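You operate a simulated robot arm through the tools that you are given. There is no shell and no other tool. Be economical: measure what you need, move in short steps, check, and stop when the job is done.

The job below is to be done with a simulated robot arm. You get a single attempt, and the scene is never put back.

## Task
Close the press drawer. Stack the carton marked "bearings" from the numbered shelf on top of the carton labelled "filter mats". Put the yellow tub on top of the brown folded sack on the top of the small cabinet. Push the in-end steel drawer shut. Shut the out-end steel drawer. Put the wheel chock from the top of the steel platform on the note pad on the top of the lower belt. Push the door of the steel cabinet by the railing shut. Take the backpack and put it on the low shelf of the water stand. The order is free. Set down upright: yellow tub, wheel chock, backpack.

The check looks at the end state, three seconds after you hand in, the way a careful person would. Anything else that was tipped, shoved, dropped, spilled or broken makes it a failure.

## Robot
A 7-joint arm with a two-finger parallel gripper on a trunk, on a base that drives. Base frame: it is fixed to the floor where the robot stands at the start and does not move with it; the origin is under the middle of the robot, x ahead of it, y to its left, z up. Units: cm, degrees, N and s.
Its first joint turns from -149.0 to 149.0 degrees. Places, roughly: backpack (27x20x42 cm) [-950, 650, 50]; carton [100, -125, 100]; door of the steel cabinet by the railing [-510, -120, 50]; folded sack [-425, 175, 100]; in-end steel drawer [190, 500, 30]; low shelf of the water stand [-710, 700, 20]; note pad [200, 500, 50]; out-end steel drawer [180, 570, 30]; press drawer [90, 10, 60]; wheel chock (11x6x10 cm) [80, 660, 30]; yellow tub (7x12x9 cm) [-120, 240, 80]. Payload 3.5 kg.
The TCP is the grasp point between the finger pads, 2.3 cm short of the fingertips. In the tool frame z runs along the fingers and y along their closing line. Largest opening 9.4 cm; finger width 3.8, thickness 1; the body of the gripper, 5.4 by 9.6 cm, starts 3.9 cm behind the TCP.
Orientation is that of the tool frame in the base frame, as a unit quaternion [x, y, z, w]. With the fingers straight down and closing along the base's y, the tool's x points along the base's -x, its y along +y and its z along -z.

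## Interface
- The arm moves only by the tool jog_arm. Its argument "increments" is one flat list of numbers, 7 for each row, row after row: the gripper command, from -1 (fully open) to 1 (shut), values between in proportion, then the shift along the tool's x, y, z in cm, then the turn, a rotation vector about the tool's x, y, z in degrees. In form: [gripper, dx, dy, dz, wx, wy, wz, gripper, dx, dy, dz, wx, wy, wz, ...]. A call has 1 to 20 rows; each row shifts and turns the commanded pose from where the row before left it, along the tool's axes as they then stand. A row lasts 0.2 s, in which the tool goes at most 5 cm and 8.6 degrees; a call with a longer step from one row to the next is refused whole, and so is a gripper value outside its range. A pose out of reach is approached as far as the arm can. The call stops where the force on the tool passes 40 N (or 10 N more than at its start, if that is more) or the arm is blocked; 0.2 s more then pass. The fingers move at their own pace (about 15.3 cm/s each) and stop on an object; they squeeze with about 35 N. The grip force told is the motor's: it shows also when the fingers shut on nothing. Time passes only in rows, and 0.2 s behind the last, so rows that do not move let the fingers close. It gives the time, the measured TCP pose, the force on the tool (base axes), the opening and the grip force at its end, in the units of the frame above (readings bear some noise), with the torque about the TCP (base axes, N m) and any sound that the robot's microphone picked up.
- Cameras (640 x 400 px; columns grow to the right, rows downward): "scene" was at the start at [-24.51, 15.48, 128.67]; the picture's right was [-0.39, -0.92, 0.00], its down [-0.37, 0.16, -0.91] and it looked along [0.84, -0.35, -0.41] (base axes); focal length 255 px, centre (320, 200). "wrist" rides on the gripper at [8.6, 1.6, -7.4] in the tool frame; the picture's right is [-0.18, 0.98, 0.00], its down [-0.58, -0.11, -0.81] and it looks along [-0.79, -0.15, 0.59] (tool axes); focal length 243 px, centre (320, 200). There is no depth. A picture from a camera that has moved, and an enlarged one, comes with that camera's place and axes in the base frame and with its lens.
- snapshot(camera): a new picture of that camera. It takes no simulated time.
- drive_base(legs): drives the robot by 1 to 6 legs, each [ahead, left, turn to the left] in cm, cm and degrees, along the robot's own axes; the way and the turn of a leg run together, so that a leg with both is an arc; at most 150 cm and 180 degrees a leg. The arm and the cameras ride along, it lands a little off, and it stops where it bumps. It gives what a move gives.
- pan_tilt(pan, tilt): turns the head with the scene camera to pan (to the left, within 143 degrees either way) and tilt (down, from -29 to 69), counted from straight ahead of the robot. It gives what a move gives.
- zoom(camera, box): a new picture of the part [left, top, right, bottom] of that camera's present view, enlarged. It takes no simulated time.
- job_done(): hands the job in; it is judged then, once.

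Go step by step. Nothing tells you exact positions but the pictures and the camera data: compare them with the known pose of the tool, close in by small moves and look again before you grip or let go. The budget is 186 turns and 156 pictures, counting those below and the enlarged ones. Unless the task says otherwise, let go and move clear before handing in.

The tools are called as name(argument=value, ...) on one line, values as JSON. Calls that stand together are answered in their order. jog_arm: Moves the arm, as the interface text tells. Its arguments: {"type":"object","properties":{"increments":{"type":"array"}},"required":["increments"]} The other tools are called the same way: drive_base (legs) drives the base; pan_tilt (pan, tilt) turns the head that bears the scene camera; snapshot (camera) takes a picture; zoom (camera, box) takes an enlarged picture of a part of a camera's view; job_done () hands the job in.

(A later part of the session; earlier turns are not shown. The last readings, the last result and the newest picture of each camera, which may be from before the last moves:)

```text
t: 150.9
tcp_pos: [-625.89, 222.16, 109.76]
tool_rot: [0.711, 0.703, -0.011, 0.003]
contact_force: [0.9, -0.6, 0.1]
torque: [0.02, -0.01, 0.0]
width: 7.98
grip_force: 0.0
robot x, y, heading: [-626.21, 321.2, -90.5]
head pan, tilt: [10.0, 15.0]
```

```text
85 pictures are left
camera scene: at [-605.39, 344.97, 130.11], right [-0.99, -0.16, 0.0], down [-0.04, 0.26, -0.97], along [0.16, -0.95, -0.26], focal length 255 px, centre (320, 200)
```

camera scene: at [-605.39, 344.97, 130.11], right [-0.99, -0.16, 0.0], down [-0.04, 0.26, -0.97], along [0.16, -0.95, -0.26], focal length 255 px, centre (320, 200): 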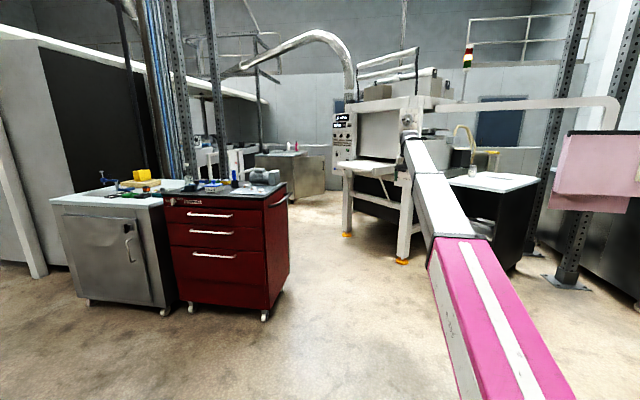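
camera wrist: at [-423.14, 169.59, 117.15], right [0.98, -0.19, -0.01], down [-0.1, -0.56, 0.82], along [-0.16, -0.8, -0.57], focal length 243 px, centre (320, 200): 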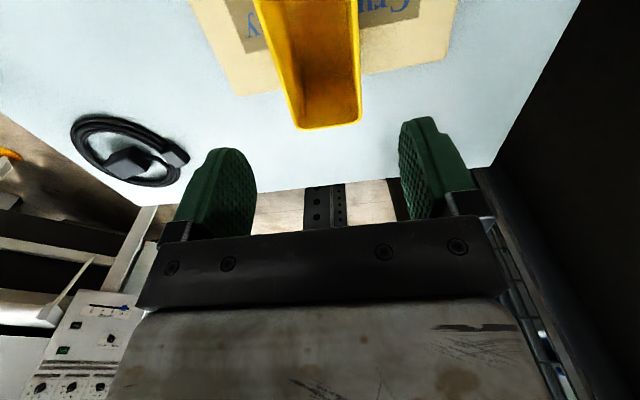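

There is a passage between the red cart and the legged machine, with the steel cabinet beyond. I fold the arm closer before driving in.

jog_arm(increments=[1, 0, 0, 0, 0, 0, -8.2, 1, 0, 0, 0, 0, 0, -8.2, 1, 0, 0, 0, 0, 0, -8.2, 1, 0, 0, 0, 0, 0, -8.2, 1, 0, 0, 0, 0, 0, -8.2, 1, 0, 0, 0, 0, 0, -8.2, 1, 0, 0, 0, 0, 0, -8.2, 1, 0, 0, 0, 0, 0, -8.2, 1, 0, 0, 0, 0, 0, -8.2, 1, 0, 0, 0, 0, 0, -8.2, 1, 0, 0, 0, 0, 0, -8.2, 1, 0, 4.7, 0.5, 0, 0, 0, 1, 0, 4.7, 0.5, 0, 0, 0, 1, 0, 4.7, 0.5, 0, 0, 0, 1, 0, 4.7, 0.5, 0, 0, 0, 1, 0, 4.7, 0.5, 0, 0, 0, 1, 0, 4.7, 0.5, 0, 0, 0, 1, 0, 4.7, 0.5, 0, 0, 0, 1, 0, 4.7, 0.5, 0, 0, 0])

drive_base(legs=[[0, 52, 0], [120, 0, 0]])

pan_tilt(pan=5, tilt=25)

snapshot(camera="scene")

```text
t: 154.9
tcp_pos: [-625.47, 259.7, 105.01]
tool_rot: [0.005, 1.0, -0.009, -0.007]
contact_force: [0.5, 0.1, -0.4]
torque: [0.02, -0.01, 0.02]
width: 0.02
grip_force: 34.3
robot x, y, heading: [-626.31, 321.04, -90.5]
head pan, tilt: [10.0, 15.0]
```

```text
t: 163.6
tcp_pos: [-575.66, 138.44, 104.95]
tool_rot: [0.003, 1.0, -0.01, -0.006]
contact_force: [-0.4, 0.1, -0.4]
torque: [-0.01, 0.01, 0.0]
width: 0.0
grip_force: 35.3
robot x, y, heading: [-576.2, 199.86, -90.3]
head pan, tilt: [10.0, 15.0]
```

```text
t: 164.3
tcp_pos: [-575.71, 138.56, 105.05]
tool_rot: [0.003, 1.0, -0.009, -0.006]
contact_force: [-0.4, 0.4, 0.0]
torque: [-0.04, -0.01, -0.03]
width: 0.01
grip_force: 34.9
robot x, y, heading: [-576.56, 199.89, -90.8]
head pan, tilt: [5.0, 25.0]
```

```text
84 pictures are left
camera scene: at [-556.4, 223.88, 128.5], right [-1.0, -0.08, 0.0], down [-0.03, 0.42, -0.91], along [0.07, -0.9, -0.42], focal length 255 px, centre (320, 200)
```

scene: 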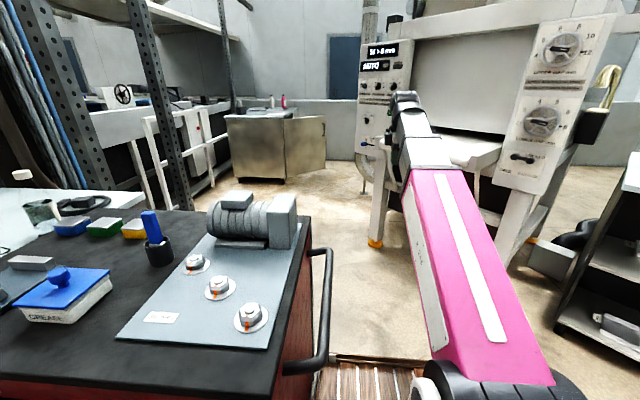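

zoom(camera="scene", box=[180, 70, 400, 208])

```text
2.90 times, centred on (290, 139) of scene
camera zoom: at [-556.4, 223.88, 128.5], right [-1.0, -0.08, 0.0], down [-0.03, 0.42, -0.91], along [0.07, -0.9, -0.42], focal length 739 px, centre (407, 377)
```

zoom: 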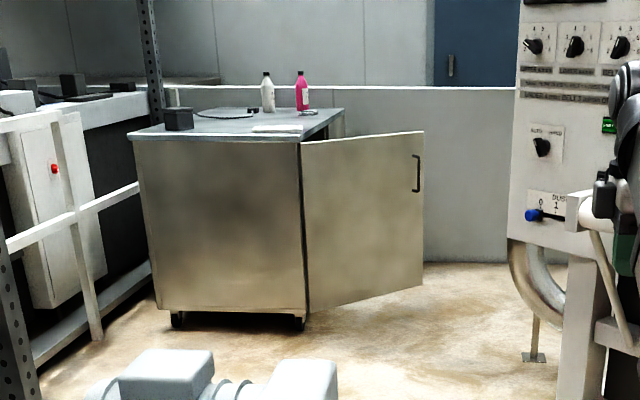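

The cabinet's door is hinged at about (−483,−109) and open ~50°, its free edge near (−536,−154); the cabinet is on castors. I drive diagonally through the gap toward it.

drive_base(legs=[[0, -25, 0], [35, 0, 0], [0, 0, 45], [80, -15, 0]])

pan_tilt(pan=0, tilt=25)

snapshot(camera="scene")

```text
t: 174.0
tcp_pos: [-513.73, 53.23, 105.07]
tool_rot: [-0.372, 0.928, -0.012, -0.002]
contact_force: [0.1, 0.9, -0.1]
torque: [0.03, 0.01, -0.04]
width: 0.0
grip_force: 35.0
robot x, y, heading: [-557.41, 96.81, -46.4]
head pan, tilt: [5.0, 25.0]
```

```text
t: 174.7
tcp_pos: [-513.81, 53.22, 105.04]
tool_rot: [-0.373, 0.928, -0.011, -0.002]
contact_force: [0.0, 0.9, -0.2]
torque: [-0.01, 0.0, -0.01]
width: 0.0
grip_force: 34.9
robot x, y, heading: [-557.24, 96.85, -46.5]
head pan, tilt: [0.0, 25.0]
```

```text
82 pictures are left
camera scene: at [-560.1, 127.35, 128.49], right [-0.72, -0.69, 0.0], down [-0.29, 0.31, -0.91], along [0.63, -0.66, -0.42], focal length 255 px, centre (320, 200)
```

scene: 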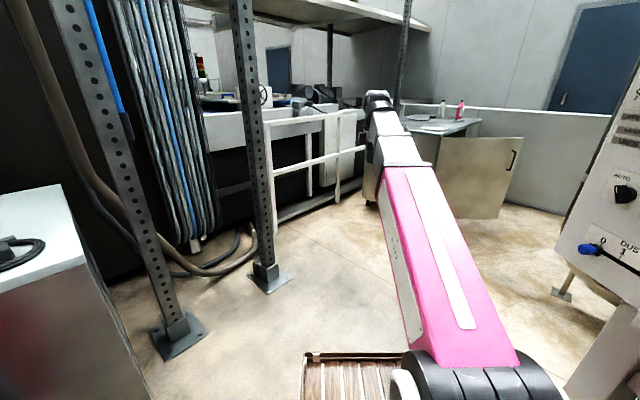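

Clear ahead. I go on, turn to face −y and stop in front of the door.

drive_base(legs=[[45, 0, 0], [0, 0, -43.5], [135, -24, 0]])

pan_tilt(pan=25, tilt=35)

snapshot(camera="scene")

```text
t: 185.8
tcp_pos: [-549.4, -131.9, 105.0]
tool_rot: [0.002, 1.0, -0.009, -0.007]
contact_force: [0.4, -0.3, 0.1]
torque: [0.01, -0.03, -0.02]
width: 0.0
grip_force: 35.3
robot x, y, heading: [-550.31, -69.97, -90.2]
head pan, tilt: [0.0, 25.0]
```

```text
t: 186.7
tcp_pos: [-549.4, -131.97, 104.99]
tool_rot: [0.002, 1.0, -0.01, -0.006]
contact_force: [1.0, -0.8, -0.2]
torque: [0.01, -0.01, -0.01]
width: 0.0
grip_force: 35.0
robot x, y, heading: [-550.67, -70.13, -90.1]
head pan, tilt: [25.0, 35.0]
```

```text
81 pictures are left
camera scene: at [-527.52, -45.29, 126.92], right [-0.91, -0.42, 0.0], down [-0.24, 0.52, -0.82], along [0.34, -0.74, -0.57], focal length 255 px, centre (320, 200)
```

scene: 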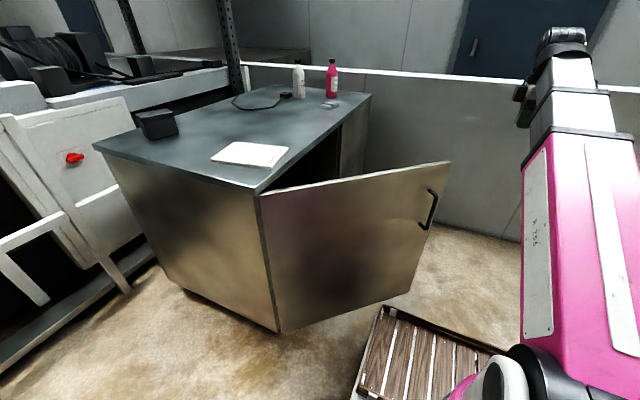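

Hinge is at (−484,−96), free edge (−537,−144), door ~72 wide, z 6…83. I lower the shut fingers beside the outer face, tilted toward +x.

jog_arm(increments=[1, -1, 0.3, 4.5, 0, 0, 0, 1, -1, 0.3, 4.5, 0, 0, 0, 1, -1, 0.3, 4.5, 0, 0, 0, 1, -1, 0.3, 4.5, 0, 0, 0, 1, -1, 0.3, 4.5, 0, 0, 0, 1, -1, 0.3, 4.5, 0, 0, 0, 1, -1, 0.3, 4.5, 0, 0, 0, 1, -1, 0.3, 4.5, 0, 0, 0, 1, -1, 0.3, 4.5, 0, 0, 0, 1, 0, 0, 0, 0, -8, 0, 1, 0, 0, 0, 0, -8, 0, 1, 0, 0, 0, 0, -8, 0, 1, 0, 0, 0, 0, -8, 0, 1, 0, 0, 0, 0, -8, 0])

snapshot(camera="scene")

```text
t: 189.7
tcp_pos: [-540.75, -130.02, 64.35]
tool_rot: [-0.002, 0.941, -0.01, 0.338]
contact_force: [-0.5, -0.1, 1.1]
torque: [0.04, 0.01, -0.01]
width: 0.0
grip_force: 35.4
robot x, y, heading: [-550.31, -70.29, -90.3]
head pan, tilt: [25.0, 35.0]
```

```text
80 pictures are left
camera scene: at [-527.52, -45.28, 126.91], right [-0.91, -0.42, 0.0], down [-0.24, 0.52, -0.82], along [0.34, -0.74, -0.57], focal length 255 px, centre (320, 200)
```

scene: 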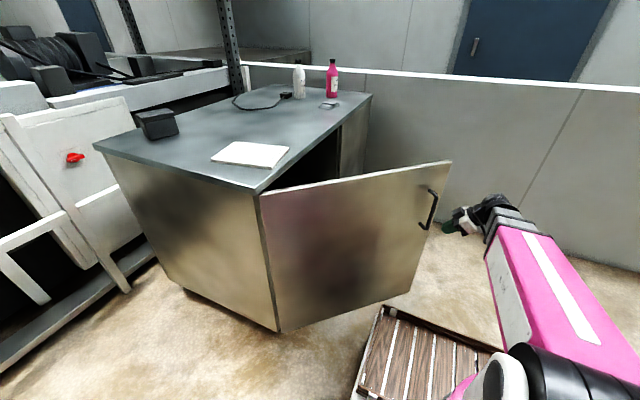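

From here a push along +x meets the door about 50 cm from the hinge. I approach and start pushing.

jog_arm(increments=[1, -2.31, 0, 1.91, 0, 0, 0, 1, -2.31, 0, 1.91, 0, 0, 0, 1, -2.31, 0, 1.91, 0, 0, 0, 1, -1.54, 0, 1.27, 0, 0, 0, 1, -1.54, -0.3, 1.27, 0, 0, 0, 1, -1.54, -0.3, 1.27, 0, 0, 0, 1, -1.54, -0.3, 1.27, 0, 0, 0, 1, -1.54, -0.3, 1.27, 0, 0, 0, 1, -1.54, -0.3, 1.27, 0, 0, 0, 1, -1.54, -0.3, 1.27, 0, 0, 0])

snapshot(camera="scene")

```text
t: 190.3
tcp_pos: [-536.86, -130.62, 64.3]
tool_rot: [0.004, 0.942, -0.018, 0.334]
contact_force: [-0.5, -0.5, -0.8]
torque: [-0.02, 0.02, 0.02]
width: 0.01
grip_force: 34.5
robot x, y, heading: [-550.34, -70.55, -90.3]
head pan, tilt: [25.0, 35.0]
stopped in row 2: the force on the tool passed its limit at 64 N (the readings are from after the stop); the commanded pose is now the measured one
```

```text
79 pictures are left
camera scene: at [-527.52, -45.32, 126.91], right [-0.91, -0.42, 0.0], down [-0.24, 0.52, -0.82], along [0.34, -0.74, -0.57], focal length 255 px, centre (320, 200)
```

scene: 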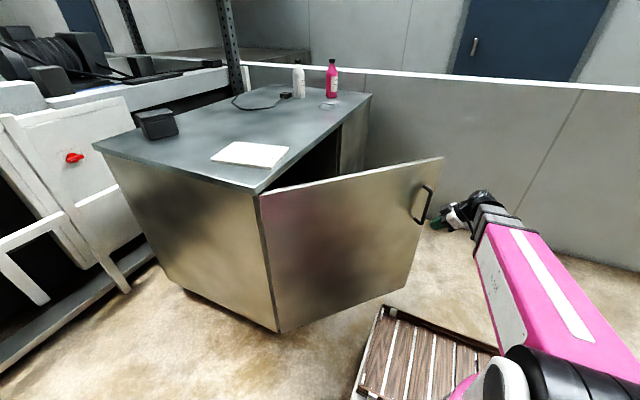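

The fingers meet the door's handle side and the door already gives. I push on slowly along the door's arc.

jog_arm(increments=[1, -0.4, -0.7, 0.3, 0, 0, 0, 1, -0.67, -1.2, 0.553, 0, 0, 0, 1, -0.67, -1.2, 0.553, 0, 0, 0, 1, -0.67, -1.2, 0.553, 0, 0, 0, 1, -0.67, -1.2, 0.553, 0, 0, 0, 1, -0.67, -1.2, 0.553, 0, 0, 0, 1, -0.67, -1.2, 0.553, 0, 0, 0, 1, -0.81, -1.05, 0.67, 0, 0, 0, 1, -0.81, -1.05, 0.67, 0, 0, 0, 1, -0.81, -1.05, 0.67, 0, 0, 0, 1, -0.81, -1.05, 0.67, 0, 0, 0, 1, -0.81, -1.05, 0.67, 0, 0, 0, 1, -0.94, -0.85, 0.776, 0, 0, 0, 1, -0.94, -0.85, 0.776, 0, 0, 0])

snapshot(camera="scene")

```text
t: 193.3
tcp_pos: [-523.75, -145.72, 64.58]
tool_rot: [0.004, 0.943, -0.018, 0.333]
contact_force: [1.2, 0.3, 0.3]
torque: [0.02, 0.02, 0.03]
width: 0.01
grip_force: 34.9
robot x, y, heading: [-550.36, -70.1, -90.2]
head pan, tilt: [25.0, 35.0]
```

```text
78 pictures are left
camera scene: at [-527.51, -45.32, 126.91], right [-0.91, -0.42, 0.0], down [-0.24, 0.52, -0.82], along [0.34, -0.74, -0.57], focal length 255 px, centre (320, 200)
```

scene: 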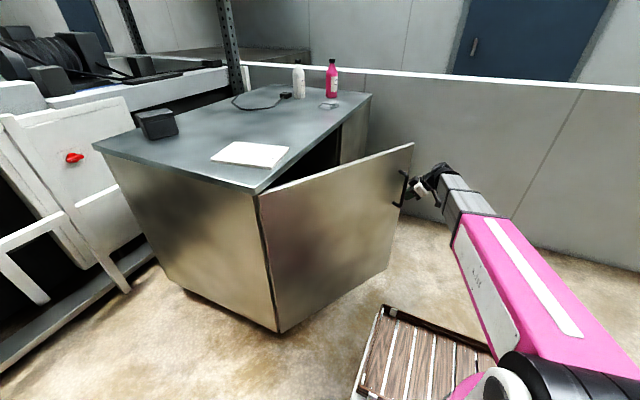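

The door follows and the cabinet stays put. I back the hand off, drive 28 cm forward for reach, and check.

jog_arm(increments=[1, 2.3, 0, -1.9, 0, 0, 0, 1, 1, 4, -0.8, 0, 0, 0, 1, 1, 4, -0.8, 0, 0, 0, 1, 1, 4, -0.8, 0, 0, 0, 1, 0.9, 4, -0.7, 0, 0, 0, 1, 0, 4, 0, 0, 0, 0])

drive_base(legs=[[28, 0, 0]])

snapshot(camera="scene")

```text
t: 194.7
tcp_pos: [-531.27, -125.48, 64.18]
tool_rot: [0.003, 0.943, -0.017, 0.334]
contact_force: [0.5, -0.8, -0.5]
torque: [0.01, -0.02, 0.0]
width: 0.0
grip_force: 35.4
robot x, y, heading: [-550.25, -70.34, -90.1]
head pan, tilt: [25.0, 35.0]
```

```text
t: 196.6
tcp_pos: [-531.52, -153.51, 64.25]
tool_rot: [0.006, 0.943, -0.018, 0.333]
contact_force: [1.3, -0.3, -0.9]
torque: [-0.01, 0.05, 0.01]
width: 0.0
grip_force: 35.1
robot x, y, heading: [-550.03, -98.26, -90.7]
head pan, tilt: [25.0, 35.0]
```

```text
77 pictures are left
camera scene: at [-526.96, -73.33, 126.9], right [-0.91, -0.41, 0.0], down [-0.24, 0.52, -0.82], along [0.34, -0.75, -0.57], focal length 255 px, centre (320, 200)
```

scene: 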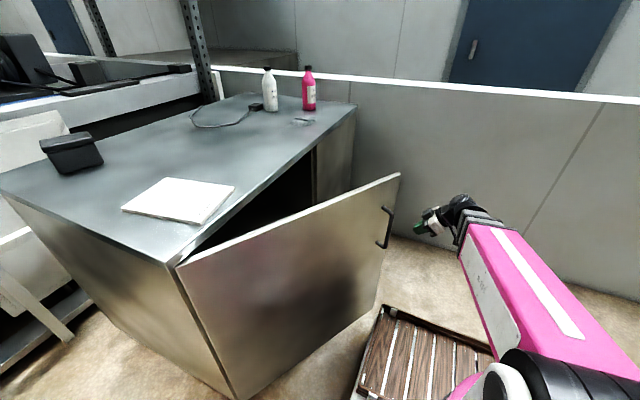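

I shift 9 cm in +y so the tips meet the door face clear of the handle, then push along +x.

jog_arm(increments=[1, 0, 4.5, 0, 0, 0, 0, 1, 0, 4.5, 0, 0, 0, 0, 1, -1.54, 0, 1.27, 0, 0, 0, 1, -1.54, 0, 1.27, 0, 0, 0, 1, -1.54, 0, 1.27, 0, 0, 0, 1, -0.77, 0, 0.636, 0, 0, 0, 1, -0.77, 0, 0.636, 0, 0, 0, 1, -0.77, 0, 0.636, 0, 0, 0, 1, -0.77, 0, 0.636, 0, 0, 0, 1, -0.77, 0, 0.636, 0, 0, 0, 1, -0.77, 0, 0.636, 0, 0, 0, 1, -0.77, 0, 0.636, 0, 0, 0, 1, -0.77, 0, 0.636, 0, 0, 0, 1, -0.77, 0, 0.636, 0, 0, 0, 1, -0.77, 0, 0.636, 0, 0, 0, 1, -0.77, 0, 0.636, 0, 0, 0, 1, -0.77, 0, 0.636, 0, 0, 0, 1, -0.77, 0, 0.636, 0, 0, 0, 1, -0.77, 0, 0.636, 0, 0, 0])

snapshot(camera="scene")

```text
t: 198.8
tcp_pos: [-520.69, -145.67, 63.7]
tool_rot: [0.012, 0.942, -0.023, 0.334]
contact_force: [-2.5, -3.8, 0.0]
torque: [0.27, -0.17, 0.04]
width: 0.0
grip_force: 35.1
out of reach, approached as far as the arm can: row 2
robot x, y, heading: [-549.72, -98.26, -90.8]
head pan, tilt: [25.0, 35.0]
stopped in row 10: the force on the tool passed its limit at 50 N (the readings are from after the stop); the commanded pose is now the measured one
```

```text
76 pictures are left
camera scene: at [-527.0, -73.39, 126.92], right [-0.91, -0.41, 0.0], down [-0.23, 0.52, -0.82], along [0.34, -0.75, -0.57], focal length 255 px, centre (320, 200)
```

scene: 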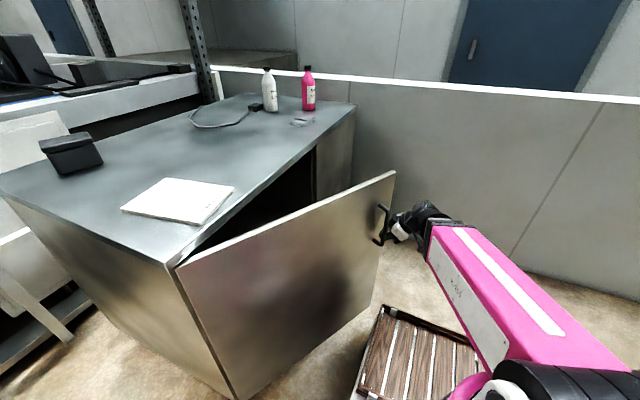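

It's the handle again; pushing along the arc worked before, so I continue that way.

jog_arm(increments=[1, -0.4, -0.3, 0.33, 0, 0, 0, 1, -0.6, -0.5, 0.5, 0, 0, 0, 1, -0.886, -0.6, 0.731, 0, 0, 0, 1, -0.886, -0.6, 0.731, 0, 0, 0, 1, -0.886, -0.6, 0.731, 0, 0, 0, 1, -0.886, -0.6, 0.731, 0, 0, 0, 1, -0.886, -0.6, 0.731, 0, 0, 0, 1, -0.886, -0.6, 0.731, 0, 0, 0, 1, -0.886, -0.6, 0.731, 0, 0, 0, 1, -0.886, -0.6, 0.731, 0, 0, 0, 1, -0.986, -0.3, 0.814, 0, 0, 0, 1, -0.986, -0.3, 0.814, 0, 0, 0, 1, -0.986, -0.3, 0.814, 0, 0, 0, 1, -0.986, -0.3, 0.814, 0, 0, 0, 1, -0.986, -0.25, 0.814, 0, 0, 0, 1, -0.986, -0.2, 0.814, 0, 0, 0, 1, -0.986, -0.2, 0.814, 0, 0, 0, 1, -0.986, -0.2, 0.814, 0, 0, 0])

snapshot(camera="scene")

```text
t: 202.6
tcp_pos: [-500.17, -154.18, 63.89]
tool_rot: [0.012, 0.942, -0.023, 0.334]
contact_force: [-3.4, -14.3, 1.1]
torque: [0.91, -0.07, 0.03]
width: 0.0
grip_force: 35.1
robot x, y, heading: [-550.05, -97.95, -90.7]
head pan, tilt: [25.0, 35.0]
```

```text
75 pictures are left
camera scene: at [-527.0, -73.41, 126.92], right [-0.91, -0.41, 0.0], down [-0.23, 0.52, -0.82], along [0.33, -0.75, -0.57], focal length 255 px, centre (320, 200)
```

scene: 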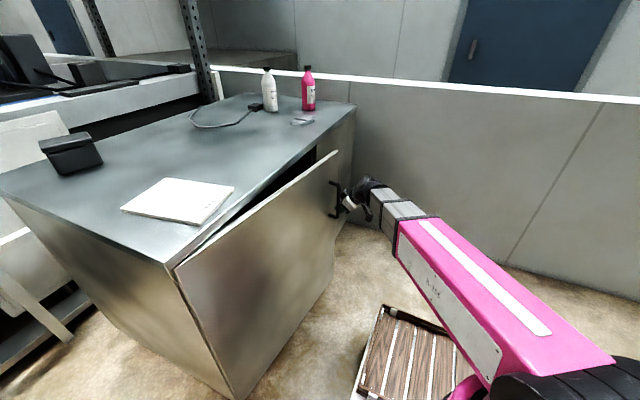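

Nearly shut. A few more centimetres along +x.

jog_arm(increments=[1, -0.77, 0.1, 0.636, 0, 0, 0, 1, -0.924, 0, 0.763, 0, 0, 0, 1, -0.924, 0, 0.763, 0, 0, 0, 1, -0.924, 0, 0.763, 0, 0, 0, 1, -0.924, 0, 0.763, 0, 0, 0, 1, -0.924, 0, 0.763, 0, 0, 0, 1, -0.924, 0, 0.763, 0, 0, 0, 1, -0.924, 0, 0.763, 0, 0, 0, 1, -0.924, 0, 0.763, 0, 0, 0])

snapshot(camera="scene")

```text
t: 203.1
tcp_pos: [-498.9, -154.45, 63.87]
tool_rot: [0.013, 0.942, -0.025, 0.334]
contact_force: [-0.2, -2.6, -1.0]
torque: [0.19, -0.04, -0.04]
width: 0.02
grip_force: 34.7
robot x, y, heading: [-549.62, -98.11, -90.9]
head pan, tilt: [25.0, 35.0]
stopped in row 2: the force on the tool passed its limit at 44 N (the readings are from after the stop); the commanded pose is now the measured one
```

```text
74 pictures are left
camera scene: at [-526.99, -73.43, 126.91], right [-0.91, -0.41, 0.0], down [-0.23, 0.52, -0.82], along [0.33, -0.75, -0.57], focal length 255 px, centre (320, 200)
```

scene: 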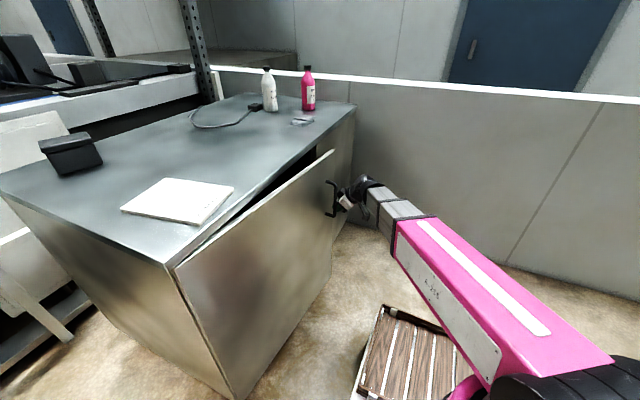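

The fingers catch on the handle. I back off, shift toward the hinge and push on the bare face.

jog_arm(increments=[1, 1.54, 0, -1.27, 0, 0, 0, 1, 2.31, 0, -1.91, 0, 0, 0, 1, 2.31, 0, -1.91, 0, 0, 0, 1, 2.31, 0, -1.91, 0, 0, 0, 1, 0, 4, 0, 0, 0, 0, 1, 0, 4, 0, 0, 0, 0, 1, 0, 4, 0, 0, 0, 0])

zoom(camera="scene", box=[220, 120, 480, 290])

```text
t: 204.7
tcp_pos: [-509.41, -141.85, 63.49]
tool_rot: [0.013, 0.942, -0.025, 0.334]
contact_force: [-0.8, 0.4, -0.2]
torque: [-0.01, -0.02, 0.01]
width: 0.01
grip_force: 35.0
robot x, y, heading: [-550.1, -98.27, -91.0]
head pan, tilt: [25.0, 35.0]
```

```text
2.35 times, centred on (350, 205) of scene
camera zoom: at [-526.99, -73.43, 126.91], right [-0.91, -0.41, 0.0], down [-0.23, 0.52, -0.82], along [0.33, -0.75, -0.57], focal length 600 px, centre (249, 188)
```

zoom: 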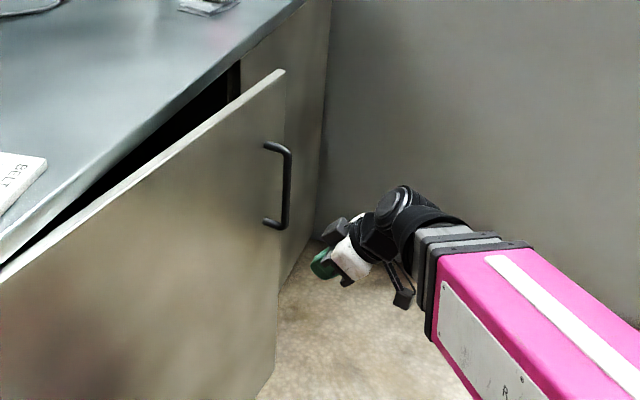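

jog_arm(increments=[1, -1.54, 0, 1.27, 0, 0, 0, 1, -1.2, 0, 1.0, 0, 0, 0, 1, -0.924, 0, 0.763, 0, 0, 0, 1, -0.924, 0, 0.763, 0, 0, 0, 1, -0.924, 0, 0.763, 0, 0, 0, 1, -0.924, 0, 0.763, 0, 0, 0, 1, -0.924, 0, 0.763, 0, 0, 0, 1, -0.924, 0, 0.763, 0, 0, 0, 1, -0.924, 0, 0.763, 0, 0, 0, 1, -0.924, 0, 0.763, 0, 0, 0, 1, -0.924, 0, 0.763, 0, 0, 0, 1, -0.924, 0, 0.763, 0, 0, 0, 1, -0.924, 0, 0.763, 0, 0, 0, 1, -0.924, 0, 0.763, 0, 0, 0])

zoom(camera="scene", box=[150, 90, 450, 290])

```text
t: 207.7
tcp_pos: [-491.48, -142.77, 63.33]
tool_rot: [0.014, 0.942, -0.025, 0.334]
contact_force: [0.5, 0.0, 0.5]
torque: [-0.02, 0.03, 0.03]
width: 0.0
grip_force: 34.9
robot x, y, heading: [-550.32, -97.95, -90.8]
head pan, tilt: [25.0, 35.0]
```

```text
2.00 times, centred on (300, 190) of scene
camera zoom: at [-526.99, -73.42, 126.91], right [-0.91, -0.41, 0.0], down [-0.23, 0.52, -0.82], along [0.33, -0.75, -0.57], focal length 510 px, centre (360, 220)
```

zoom: 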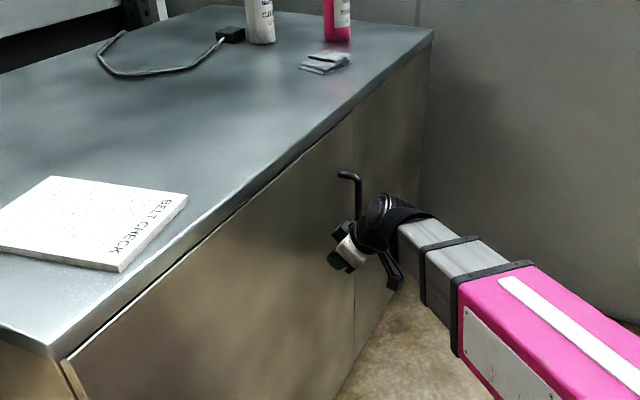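

jog_arm(increments=[1, -0.77, 0, 0.636, 0, 0, 0, 1, -0.77, 0, 0.636, 0, 0, 0, 1, -0.77, 0, 0.636, 0, 0, 0, 1, -0.77, 0, 0.636, 0, 0, 0, 1, -0.77, 0, 0.636, 0, 0, 0, 1, -0.77, 0, 0.636, 0, 0, 0])

zoom(camera="scene", box=[150, 90, 450, 290])

```text
t: 208.4
tcp_pos: [-489.75, -142.8, 63.39]
tool_rot: [0.013, 0.943, -0.025, 0.331]
contact_force: [-7.7, -0.7, 1.5]
torque: [-0.04, 0.0, -0.01]
width: 0.0
grip_force: 34.6
robot x, y, heading: [-550.35, -98.1, -90.8]
head pan, tilt: [25.0, 35.0]
stopped in row 3: the force on the tool passed its limit at 54 N (the readings are from after the stop); the commanded pose is now the measured one
```

```text
2.00 times, centred on (300, 190) of scene
camera zoom: at [-527.0, -73.45, 126.92], right [-0.91, -0.41, 0.0], down [-0.23, 0.52, -0.82], along [0.33, -0.75, -0.57], focal length 510 px, centre (360, 220)
```

zoom: 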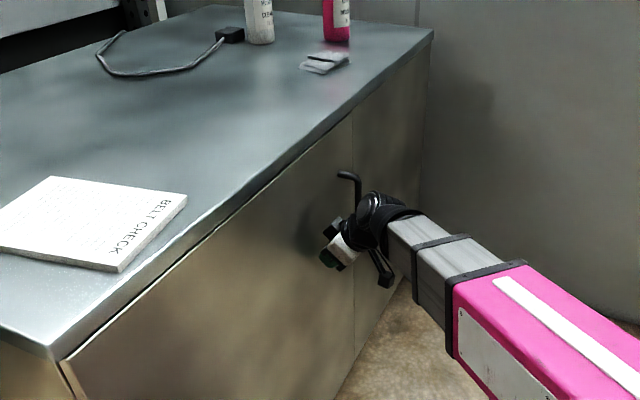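

The door is shut against its stop. I withdraw, straighten and raise the hand, then check.

jog_arm(increments=[1, 2.31, 0, -1.91, 0, 0, 0, 1, 2.31, 0, -1.91, 0, 0, 0, 1, 2.31, 0, -1.91, 0, 0, 0, 1, 2.31, 0, -1.91, 0, 0, 0, 1, 2.31, 0, -1.91, 0, 0, 0, 1, 0, 0, 0, 0, 7.8, 0, 1, 0, 0, 0, 0, 7.8, 0, 1, 0, 0, 0, 0, 7.8, 0, 1, 0, 0, 0, 0, 7.8, 0, 1, 0, 0, 0, 0, 7.6, 0, 1, 0, 0, -4.8, 0, 0, 0, 1, 0, 0, -4.8, 0, 0, 0, 1, 0, 0, -4.8, 0, 0, 0, 1, 0, 0, -4.8, 0, 0, 0, 1, 3, 0, -3.8, 0, 0, 0, 1, 3, 0, -3.8, 0, 0, 0, 1, 3, 0, -3.8, 0, 0, 0, 1, 3, 0, -3.8, 0, 0, 0, 1, 4, -2, -2, 0, 0, 0, 1, 4, -2, -2, 0, 0, 0])

snapshot(camera="scene")

```text
t: 212.6
tcp_pos: [-524.86, -143.75, 102.08]
tool_rot: [0.021, 1.0, -0.019, -0.002]
contact_force: [-0.1, 0.2, -0.1]
torque: [0.02, -0.04, 0.03]
width: 0.01
grip_force: 34.8
robot x, y, heading: [-550.0, -97.96, -91.1]
head pan, tilt: [25.0, 35.0]
```

```text
70 pictures are left
camera scene: at [-527.0, -73.43, 126.91], right [-0.91, -0.41, 0.0], down [-0.23, 0.52, -0.82], along [0.33, -0.75, -0.57], focal length 255 px, centre (320, 200)
```

scene: 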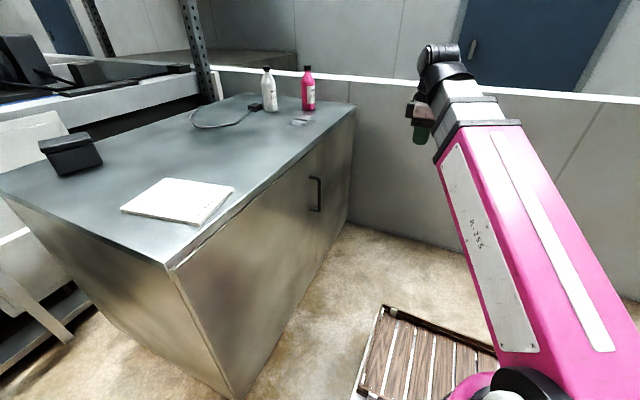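

Door closed, nothing disturbed. I drive back out the way I came.

drive_base(legs=[[-150, 24, 0], [-12, 0, 0], [0, 0, 44.6], [-45, 0, 0], [-80, 15, 0], [-110, 0, 0]])

drive_base(legs=[[0, 0, 172]])

pan_tilt(pan=0, tilt=15)

snapshot(camera="scene")

```text
refused: leg 1 is longer than a leg can be; nothing moved
```

```text
t: 213.5
tcp_pos: [-524.01, -143.23, 102.11]
tool_rot: [0.014, 1.0, -0.019, -0.001]
contact_force: [0.2, 0.6, 1.0]
torque: [0.01, -0.02, -0.02]
width: 0.0
grip_force: 34.9
robot x, y, heading: [-549.78, -97.61, -90.3]
head pan, tilt: [25.0, 35.0]
stopped in leg 1: the robot was blocked; the commanded pose is now the measured one
```

```text
t: 214.4
tcp_pos: [-523.98, -143.21, 102.1]
tool_rot: [0.014, 1.0, -0.019, -0.001]
contact_force: [0.2, 0.2, -0.3]
torque: [0.03, 0.02, 0.03]
width: 0.01
grip_force: 35.4
robot x, y, heading: [-549.83, -97.76, -89.9]
head pan, tilt: [0.0, 15.0]
```

```text
69 pictures are left
camera scene: at [-530.72, -74.33, 130.11], right [-1.0, 0.0, 0.0], down [0.0, 0.26, -0.97], along [0.0, -0.97, -0.26], focal length 255 px, centre (320, 200)
```

scene: 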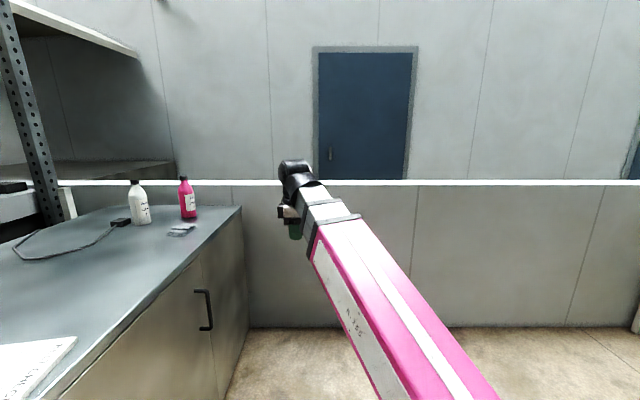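

The first call was refused for length and the turn was blocked at once; nothing looks disturbed. I redo the reverse path with shorter legs.

drive_base(legs=[[-120, 18, 0], [-42, 4, 0], [0, 0, 43.4], [-45, 0, 0], [-80, 15, 0], [-110, 0, 0]])

```text
t: 236.2
tcp_pos: [-630.47, 229.65, 102.05]
tool_rot: [-0.361, 0.932, -0.018, 0.006]
contact_force: [-0.1, 0.4, 0.1]
torque: [-0.02, 0.02, 0.01]
width: 0.0
grip_force: 34.6
robot x, y, heading: [-680.34, 244.4, -46.2]
head pan, tilt: [0.0, 15.0]
```

Out in the open. I turn toward the backpack area and look.

drive_base(legs=[[0, 0, 172]])

pan_tilt(pan=0, tilt=12)

snapshot(camera="scene")

```text
t: 243.7
tcp_pos: [-728.52, 264.21, 102.14]
tool_rot: [0.951, 0.309, -0.006, -0.019]
contact_force: [0.1, 1.0, 1.1]
torque: [0.01, -0.01, 0.04]
width: 0.02
grip_force: 34.8
robot x, y, heading: [-680.48, 244.06, 127.5]
head pan, tilt: [0.0, 15.0]
```

```text
t: 244.4
tcp_pos: [-728.51, 264.23, 102.07]
tool_rot: [0.951, 0.309, -0.005, -0.019]
contact_force: [0.1, -0.2, 0.4]
torque: [-0.02, 0.0, 0.01]
width: 0.02
grip_force: 35.3
robot x, y, heading: [-680.4, 244.26, 127.4]
head pan, tilt: [0.0, 12.0]
```

```text
68 pictures are left
camera scene: at [-681.19, 213.92, 130.6], right [0.79, 0.61, 0.0], down [0.13, -0.17, -0.98], along [-0.59, 0.78, -0.21], focal length 255 px, centre (320, 200)
```

scene: 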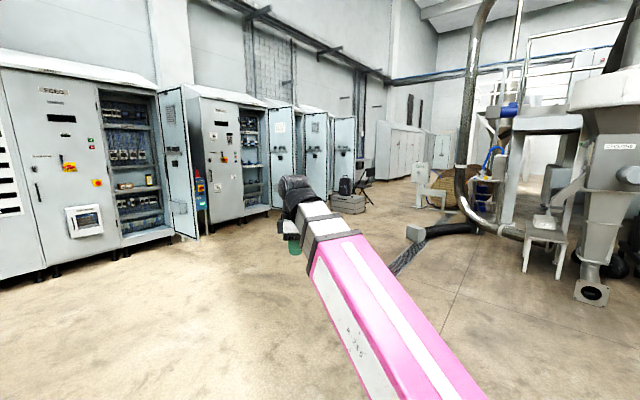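

zoom(camera="scene", box=[310, 120, 550, 270])

```text
2.67 times, centred on (430, 195) of scene
camera zoom: at [-681.19, 213.92, 130.6], right [0.79, 0.61, 0.0], down [0.13, -0.17, -0.98], along [-0.59, 0.78, -0.21], focal length 680 px, centre (27, 213)
```

zoom: 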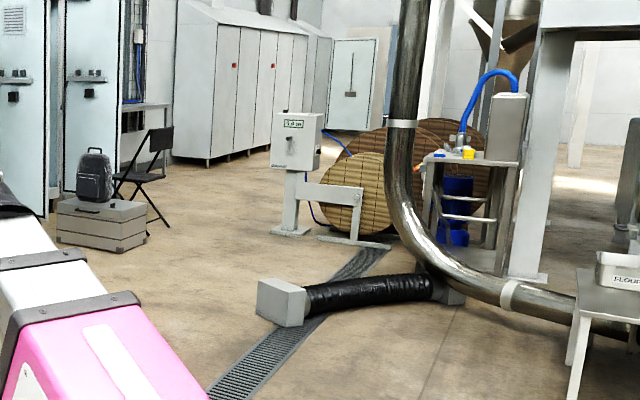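

The backpack stands on a grey crate near (−940, 640), and the water stand with the blue hose is near (−710, 700). I drive toward the backpack.

drive_base(legs=[[0, 0, -4.5], [150, 0, 0], [150, 0, 0]])

pan_tilt(pan=5, tilt=25)

snapshot(camera="scene")

```text
t: 259.3
tcp_pos: [-891.92, 519.06, 102.07]
tool_rot: [0.961, 0.275, -0.005, -0.019]
contact_force: [0.5, 0.4, -0.3]
torque: [-0.01, -0.01, -0.01]
width: 0.0
grip_force: 34.4
robot x, y, heading: [-845.21, 495.57, 123.5]
head pan, tilt: [0.0, 12.0]
```

```text
t: 260.1
tcp_pos: [-891.94, 519.11, 102.0]
tool_rot: [0.961, 0.276, -0.004, -0.019]
contact_force: [0.6, -0.2, -0.9]
torque: [0.02, 0.0, 0.02]
width: 0.0
grip_force: 34.8
robot x, y, heading: [-845.59, 495.88, 123.5]
head pan, tilt: [5.0, 25.0]
```

```text
66 pictures are left
camera scene: at [-848.81, 465.01, 128.5], right [0.78, 0.62, 0.0], down [0.26, -0.33, -0.91], along [-0.56, 0.71, -0.42], focal length 255 px, centre (320, 200)
```

scene: 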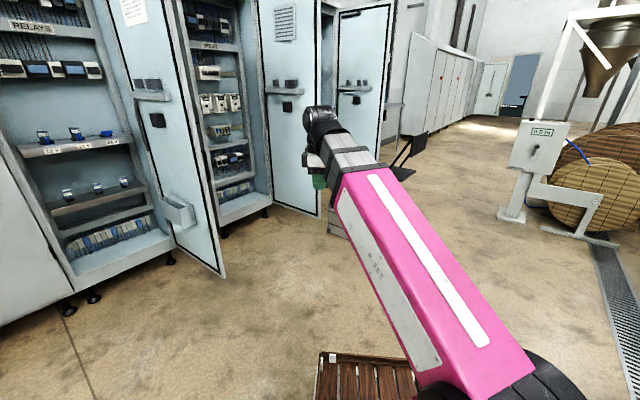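

The arm hides the backpack; I swing the hand 40 cm to the robot's right.

jog_arm(increments=[-1, 4.9, 0, 0, 0, 0, 0, -1, 4.9, 0, 0, 0, 0, 0, -1, 4.9, 0, 0, 0, 0, 0, -1, 4.9, 0, 0, 0, 0, 0, -1, 4.9, 0, 0, 0, 0, 0, -1, 4.9, 0, 0, 0, 0, 0, -1, 4.9, 0, 0, 0, 0, 0, -1, 4.9, 0, 0, 0, 0, 0])

zoom(camera="scene", box=[250, 90, 490, 260])

```text
t: 261.9
tcp_pos: [-859.02, 540.23, 101.31]
tool_rot: [0.961, 0.275, -0.005, -0.019]
contact_force: [-0.3, -0.3, 0.8]
torque: [0.0, 0.03, 0.0]
width: 9.39
grip_force: 0.1
out of reach, approached as far as the arm can: row 3, 4, 6
robot x, y, heading: [-845.22, 495.93, 123.4]
head pan, tilt: [5.0, 25.0]
```

```text
2.35 times, centred on (370, 175) of scene
camera zoom: at [-848.8, 465.01, 128.49], right [0.78, 0.62, 0.0], down [0.26, -0.33, -0.91], along [-0.56, 0.71, -0.42], focal length 600 px, centre (202, 259)
```

zoom: 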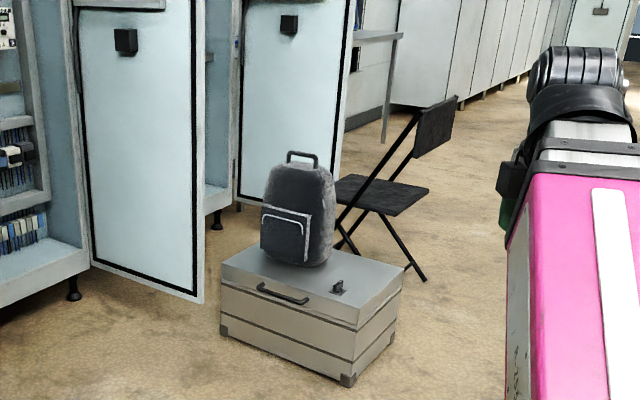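

The handle loop's top is at about (−966.6, 681.5, 65), bar along x; cabinet doors limit my approach, so I'll park sideways (heading 180°) with the arm to the right. First I swing the arm to the right side.

jog_arm(increments=[-1, 3.65, 3.01, 0, 0, 0, 6.9, -1, 3.98, 2.55, 0, 0, 0, 6.9, -1, 4.26, 2.05, 0, 0, 0, 6.9, -1, 4.48, 1.52, 0, 0, 0, 6.9, -1, 4.63, 0.98, 0, 0, 0, 6.9, -1, 4.71, 0.41, 0, 0, 0, 6.9, -1, 4.73, -0.16, 0, 0, 0, 6.9, -1, 4.67, -0.72, 0, 0, 0, 6.9, -1, 4.55, -1.28, 0, 0, 0, 6.9, -1, 4.37, -1.82, 0, 0, 0, 6.9, -1, 4.12, -2.33, 0, 0, 0, 6.9, -1, 3.81, -2.81, 0, 0, 0, 6.9, -1, 3.44, -3.24, 0, 0, 0, 6.9])

```text
t: 264.7
tcp_pos: [-798.1, 534.65, 99.01]
tool_rot: [0.875, -0.483, -0.016, -0.01]
contact_force: [0.2, -0.7, -0.9]
torque: [0.0, 0.0, 0.02]
width: 9.4
grip_force: 0.0
out of reach, approached as far as the arm can: row 1, 2, 3, 4
robot x, y, heading: [-845.56, 495.58, 123.5]
head pan, tilt: [5.0, 25.0]
```

drive_base(legs=[[0, 0, 56.5], [0, -103, 0], [60, 0, 0]])

pan_tilt(pan=-70, tilt=35)

snapshot(camera="scene")

```text
t: 275.4
tcp_pos: [-911.68, 658.09, 98.97]
tool_rot: [1.0, -0.009, -0.019, -0.001]
contact_force: [-0.3, -0.3, 0.6]
torque: [0.02, -0.02, -0.01]
width: 9.39
grip_force: 0.1
robot x, y, heading: [-905.18, 597.11, -179.5]
head pan, tilt: [5.0, 25.0]
```

```text
t: 276.9
tcp_pos: [-911.5, 658.15, 98.94]
tool_rot: [1.0, -0.009, -0.019, -0.001]
contact_force: [-1.0, 0.4, 0.7]
torque: [-0.05, 0.0, 0.01]
width: 9.4
grip_force: 0.1
robot x, y, heading: [-904.79, 597.04, -179.7]
head pan, tilt: [-70.0, 35.0]
```

```text
64 pictures are left
camera scene: at [-875.01, 586.72, 126.92], right [0.94, 0.35, 0.0], down [0.2, -0.54, -0.82], along [-0.28, 0.77, -0.57], focal length 255 px, centre (320, 200)
```

scene: 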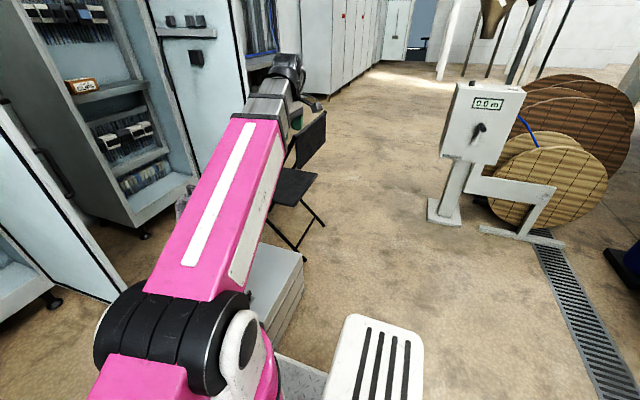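

snapshot(camera="wrist")

```text
63 pictures are left
camera wrist: at [-902.66, 656.39, 106.13], right [-0.2, -0.98, 0.01], down [-0.55, 0.12, 0.83], along [-0.81, 0.16, -0.56], focal length 243 px, centre (320, 200)
```

wrist: 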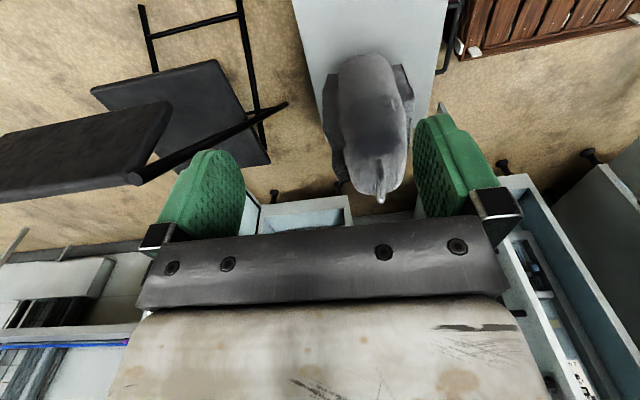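

Re-triangulating with the wrist view puts the handle top at (−949.5, 651, 75). I move the open hand over it at z≈92.

jog_arm(increments=[-1, -4.6, 0.8, 0.5, 0, 0, 0, -1, -4.6, 0.8, 0.5, 0, 0, 0, -1, -4.6, 0.8, 0.5, 0, 0, 0, -1, -4.6, 0.8, 0.5, 0, 0, 0, -1, -4.6, 0.8, 0.5, 0, 0, 0, -1, -4.6, 0.8, 0.5, 0, 0, 0])

snapshot(camera="wrist")

```text
t: 278.3
tcp_pos: [-939.34, 653.78, 96.89]
tool_rot: [1.0, -0.009, -0.019, -0.002]
contact_force: [0.9, 1.0, -0.6]
torque: [0.0, 0.0, -0.01]
width: 9.43
grip_force: 0.1
robot x, y, heading: [-905.09, 597.43, -180.0]
head pan, tilt: [-70.0, 35.0]
```

```text
62 pictures are left
camera wrist: at [-930.48, 652.06, 104.1], right [-0.2, -0.98, 0.01], down [-0.55, 0.12, 0.83], along [-0.81, 0.16, -0.56], focal length 243 px, centre (320, 200)
```

wrist: 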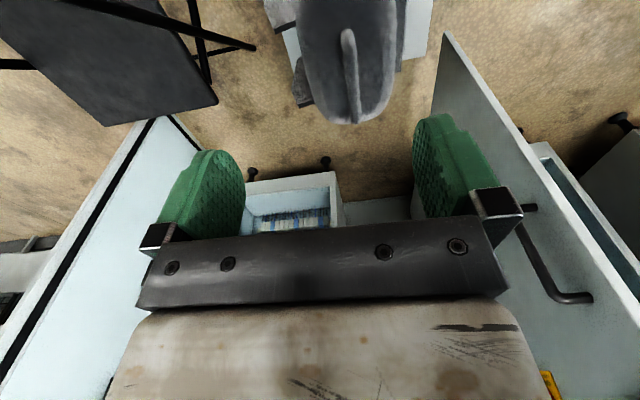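

jog_arm(increments=[-1, -4.1, 1.3, 1, 0, 0, 0, -1, -4.1, 1.3, 1, 0, 0, 0, -1, 0, 0, 4, 0, 0, 0, -1, 0, 0, 4, 0, 0, 0, -1, 0, 0, 2, 0, 0, 0])

snapshot(camera="wrist")

```text
t: 279.5
tcp_pos: [-948.16, 651.41, 85.26]
tool_rot: [1.0, -0.008, -0.019, -0.001]
contact_force: [-0.9, 0.2, 0.7]
torque: [-0.01, 0.0, 0.01]
width: 9.39
grip_force: 0.2
robot x, y, heading: [-905.06, 597.26, -180.1]
head pan, tilt: [-70.0, 35.0]
```

```text
61 pictures are left
camera wrist: at [-939.19, 649.76, 92.49], right [-0.2, -0.98, 0.0], down [-0.55, 0.12, 0.83], along [-0.81, 0.16, -0.56], focal length 243 px, centre (320, 200)
```

wrist: 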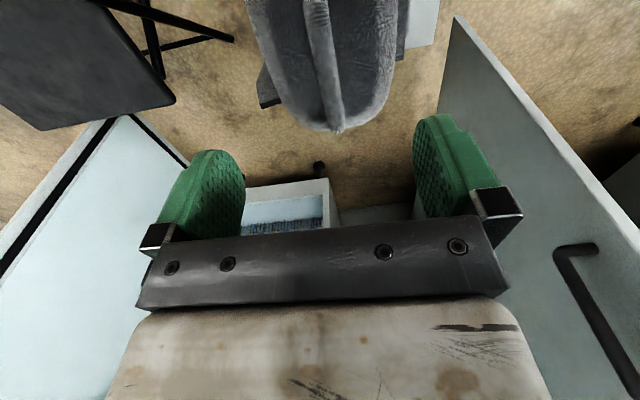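

Handle centred at (−948, 651). I descend to z≈74.6 and close on the bar.

jog_arm(increments=[-1, 0, 0, 4, 0, 0, 0, -1, 0, 0, 3, 0, 0, 0, -1, 0, 0, 2, 0, 0, 0, -1, 0, 0, 1.6, 0, 0, 0, 1, 0, 0, 0, 0, 0, 0, 1, 0, 0, 0, 0, 0, 0, 1, 0, 0, 0, 0, 0, 0])

snapshot(camera="wrist")

```text
t: 281.1
tcp_pos: [-948.47, 651.26, 74.96]
tool_rot: [1.0, -0.008, -0.02, -0.002]
contact_force: [1.2, -2.3, 10.7]
torque: [-0.05, -0.28, 0.0]
width: 0.0
grip_force: 35.1
robot x, y, heading: [-905.35, 596.99, -179.7]
head pan, tilt: [-70.0, 35.0]
stopped in row 7: the force on the tool passed its limit at 41 N (the readings are from after the stop); the commanded pose is now the measured one
```

```text
60 pictures are left
camera wrist: at [-939.58, 649.56, 82.09], right [-0.2, -0.98, 0.0], down [-0.55, 0.12, 0.83], along [-0.81, 0.16, -0.56], focal length 243 px, centre (320, 200)
```

wrist: 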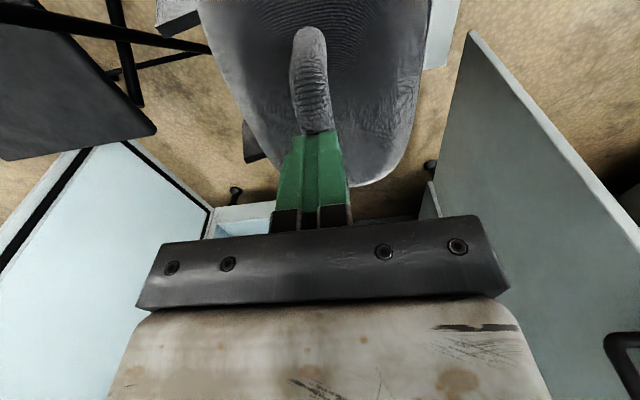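

The shut fingers rest on top of the bar, so its top is at z≈72.5. I rise a little, open, go 3.7 cm lower and close again.

jog_arm(increments=[1, 0, 0, -1.5, 0, 0, 0, -1, 0, 0, 0, 0, 0, 0, -1, 0, 0, 0, 0, 0, 0, -1, 0, 0, 0, 0, 0, 0, -1, 0, 0, 2, 0, 0, 0, -1, 0, 0, 2, 0, 0, 0, -1, 0, 0, 1.4, 0, 0, 0])

snapshot(camera="wrist")

```text
t: 282.7
tcp_pos: [-948.72, 651.38, 70.8]
tool_rot: [1.0, -0.01, -0.02, -0.002]
contact_force: [0.3, 0.4, -0.4]
torque: [0.0, 0.01, 0.0]
width: 9.4
grip_force: 0.0
robot x, y, heading: [-905.18, 597.51, -179.9]
head pan, tilt: [-70.0, 35.0]
```

```text
59 pictures are left
camera wrist: at [-939.75, 649.64, 78.09], right [-0.2, -0.98, 0.0], down [-0.55, 0.12, 0.83], along [-0.81, 0.16, -0.56], focal length 243 px, centre (320, 200)
```

wrist: 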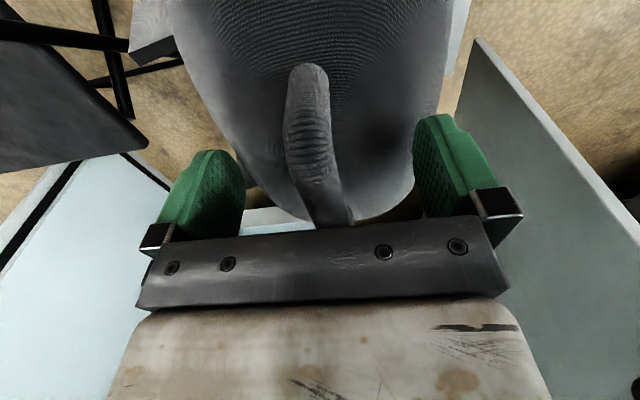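

Both fingers now straddle the bar. I close.

jog_arm(increments=[0, 0, 0, 0, 0, 0, 0, 1, 0, 0, 0, 0, 0, 0, 1, 0, 0, 0, 0, 0, 0, 1, 0, 0, 0, 0, 0, 0])

```text
t: 283.7
tcp_pos: [-948.64, 651.39, 70.78]
tool_rot: [1.0, -0.008, -0.02, 0.0]
contact_force: [-3.3, -2.4, 0.1]
torque: [-0.03, 0.43, 0.13]
width: 1.78
grip_force: 34.7
robot x, y, heading: [-905.02, 597.42, -180.0]
head pan, tilt: [-70.0, 35.0]
```

jog_arm(increments=[1, 0, 0, -1, 0, 0, 0, 1, 0, 0, -2, 0, 0, 0, 1, 0, 0, -3, 0, 0, 0, 1, 0, 0, -3, 0, 0, 0, 1, 0, 0, -3, 0, 0, 0])

snapshot(camera="wrist")

```text
t: 284.9
tcp_pos: [-948.29, 651.13, 82.93]
tool_rot: [1.0, -0.01, -0.019, -0.001]
contact_force: [0.8, 0.3, -15.7]
torque: [0.05, -0.39, 0.01]
width: 1.79
grip_force: 35.0
robot x, y, heading: [-905.3, 597.05, -179.8]
head pan, tilt: [-70.0, 35.0]
```

```text
58 pictures are left
camera wrist: at [-939.33, 649.52, 90.04], right [-0.2, -0.98, 0.0], down [-0.55, 0.12, 0.83], along [-0.81, 0.16, -0.56], focal length 243 px, centre (320, 200)
```

wrist: 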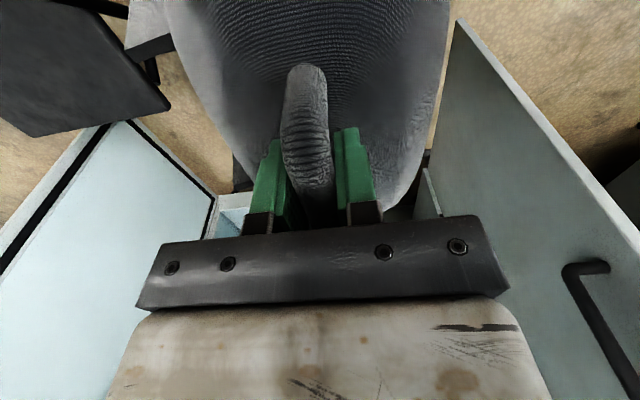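

The backpack hangs freely (1.6 kg). I raise it a bit more, move away from the crate and look at the water stand.

jog_arm(increments=[1, 0, 0, -3, 0, 0, 0, 1, 0, 0, -3, 0, 0, 0])

drive_base(legs=[[0, 20, 0], [-70, 0, 0]])

pan_tilt(pan=-140, tilt=25)

snapshot(camera="scene")

```text
t: 285.5
tcp_pos: [-947.95, 651.23, 89.0]
tool_rot: [1.0, -0.009, -0.019, -0.001]
contact_force: [0.3, 0.0, -15.7]
torque: [0.07, -0.38, 0.02]
width: 1.76
grip_force: 34.8
robot x, y, heading: [-905.01, 597.2, -179.7]
head pan, tilt: [-70.0, 35.0]
```

```text
t: 290.4
tcp_pos: [-880.89, 631.91, 88.9]
tool_rot: [1.0, -0.013, -0.019, -0.001]
contact_force: [0.5, -0.1, -16.1]
torque: [0.02, -0.29, 0.01]
width: 1.74
grip_force: 34.9
robot x, y, heading: [-838.56, 577.58, 179.3]
head pan, tilt: [-70.0, 35.0]
stopped in leg 2: the robot was blocked; the commanded pose is now the measured one
```

```text
t: 291.8
tcp_pos: [-880.99, 631.94, 89.07]
tool_rot: [1.0, -0.012, -0.02, -0.001]
contact_force: [0.3, 0.0, -15.7]
torque: [0.02, -0.31, 0.03]
width: 1.77
grip_force: 34.8
robot x, y, heading: [-838.56, 577.41, 179.6]
head pan, tilt: [-140.0, 25.0]
```

```text
57 pictures are left
camera scene: at [-798.48, 564.45, 128.5], right [0.64, -0.77, 0.0], down [-0.32, -0.27, -0.91], along [0.7, 0.58, -0.42], focal length 255 px, centre (320, 200)
```

scene: 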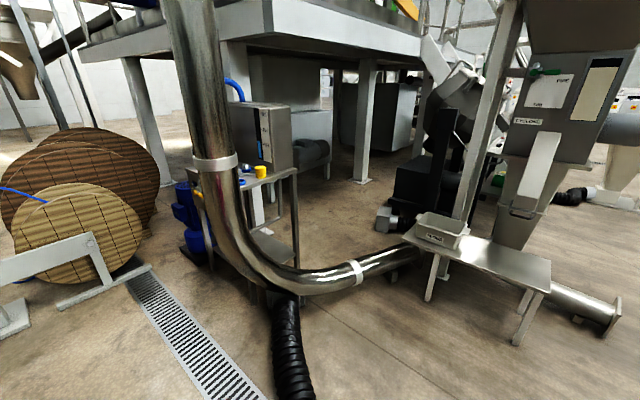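

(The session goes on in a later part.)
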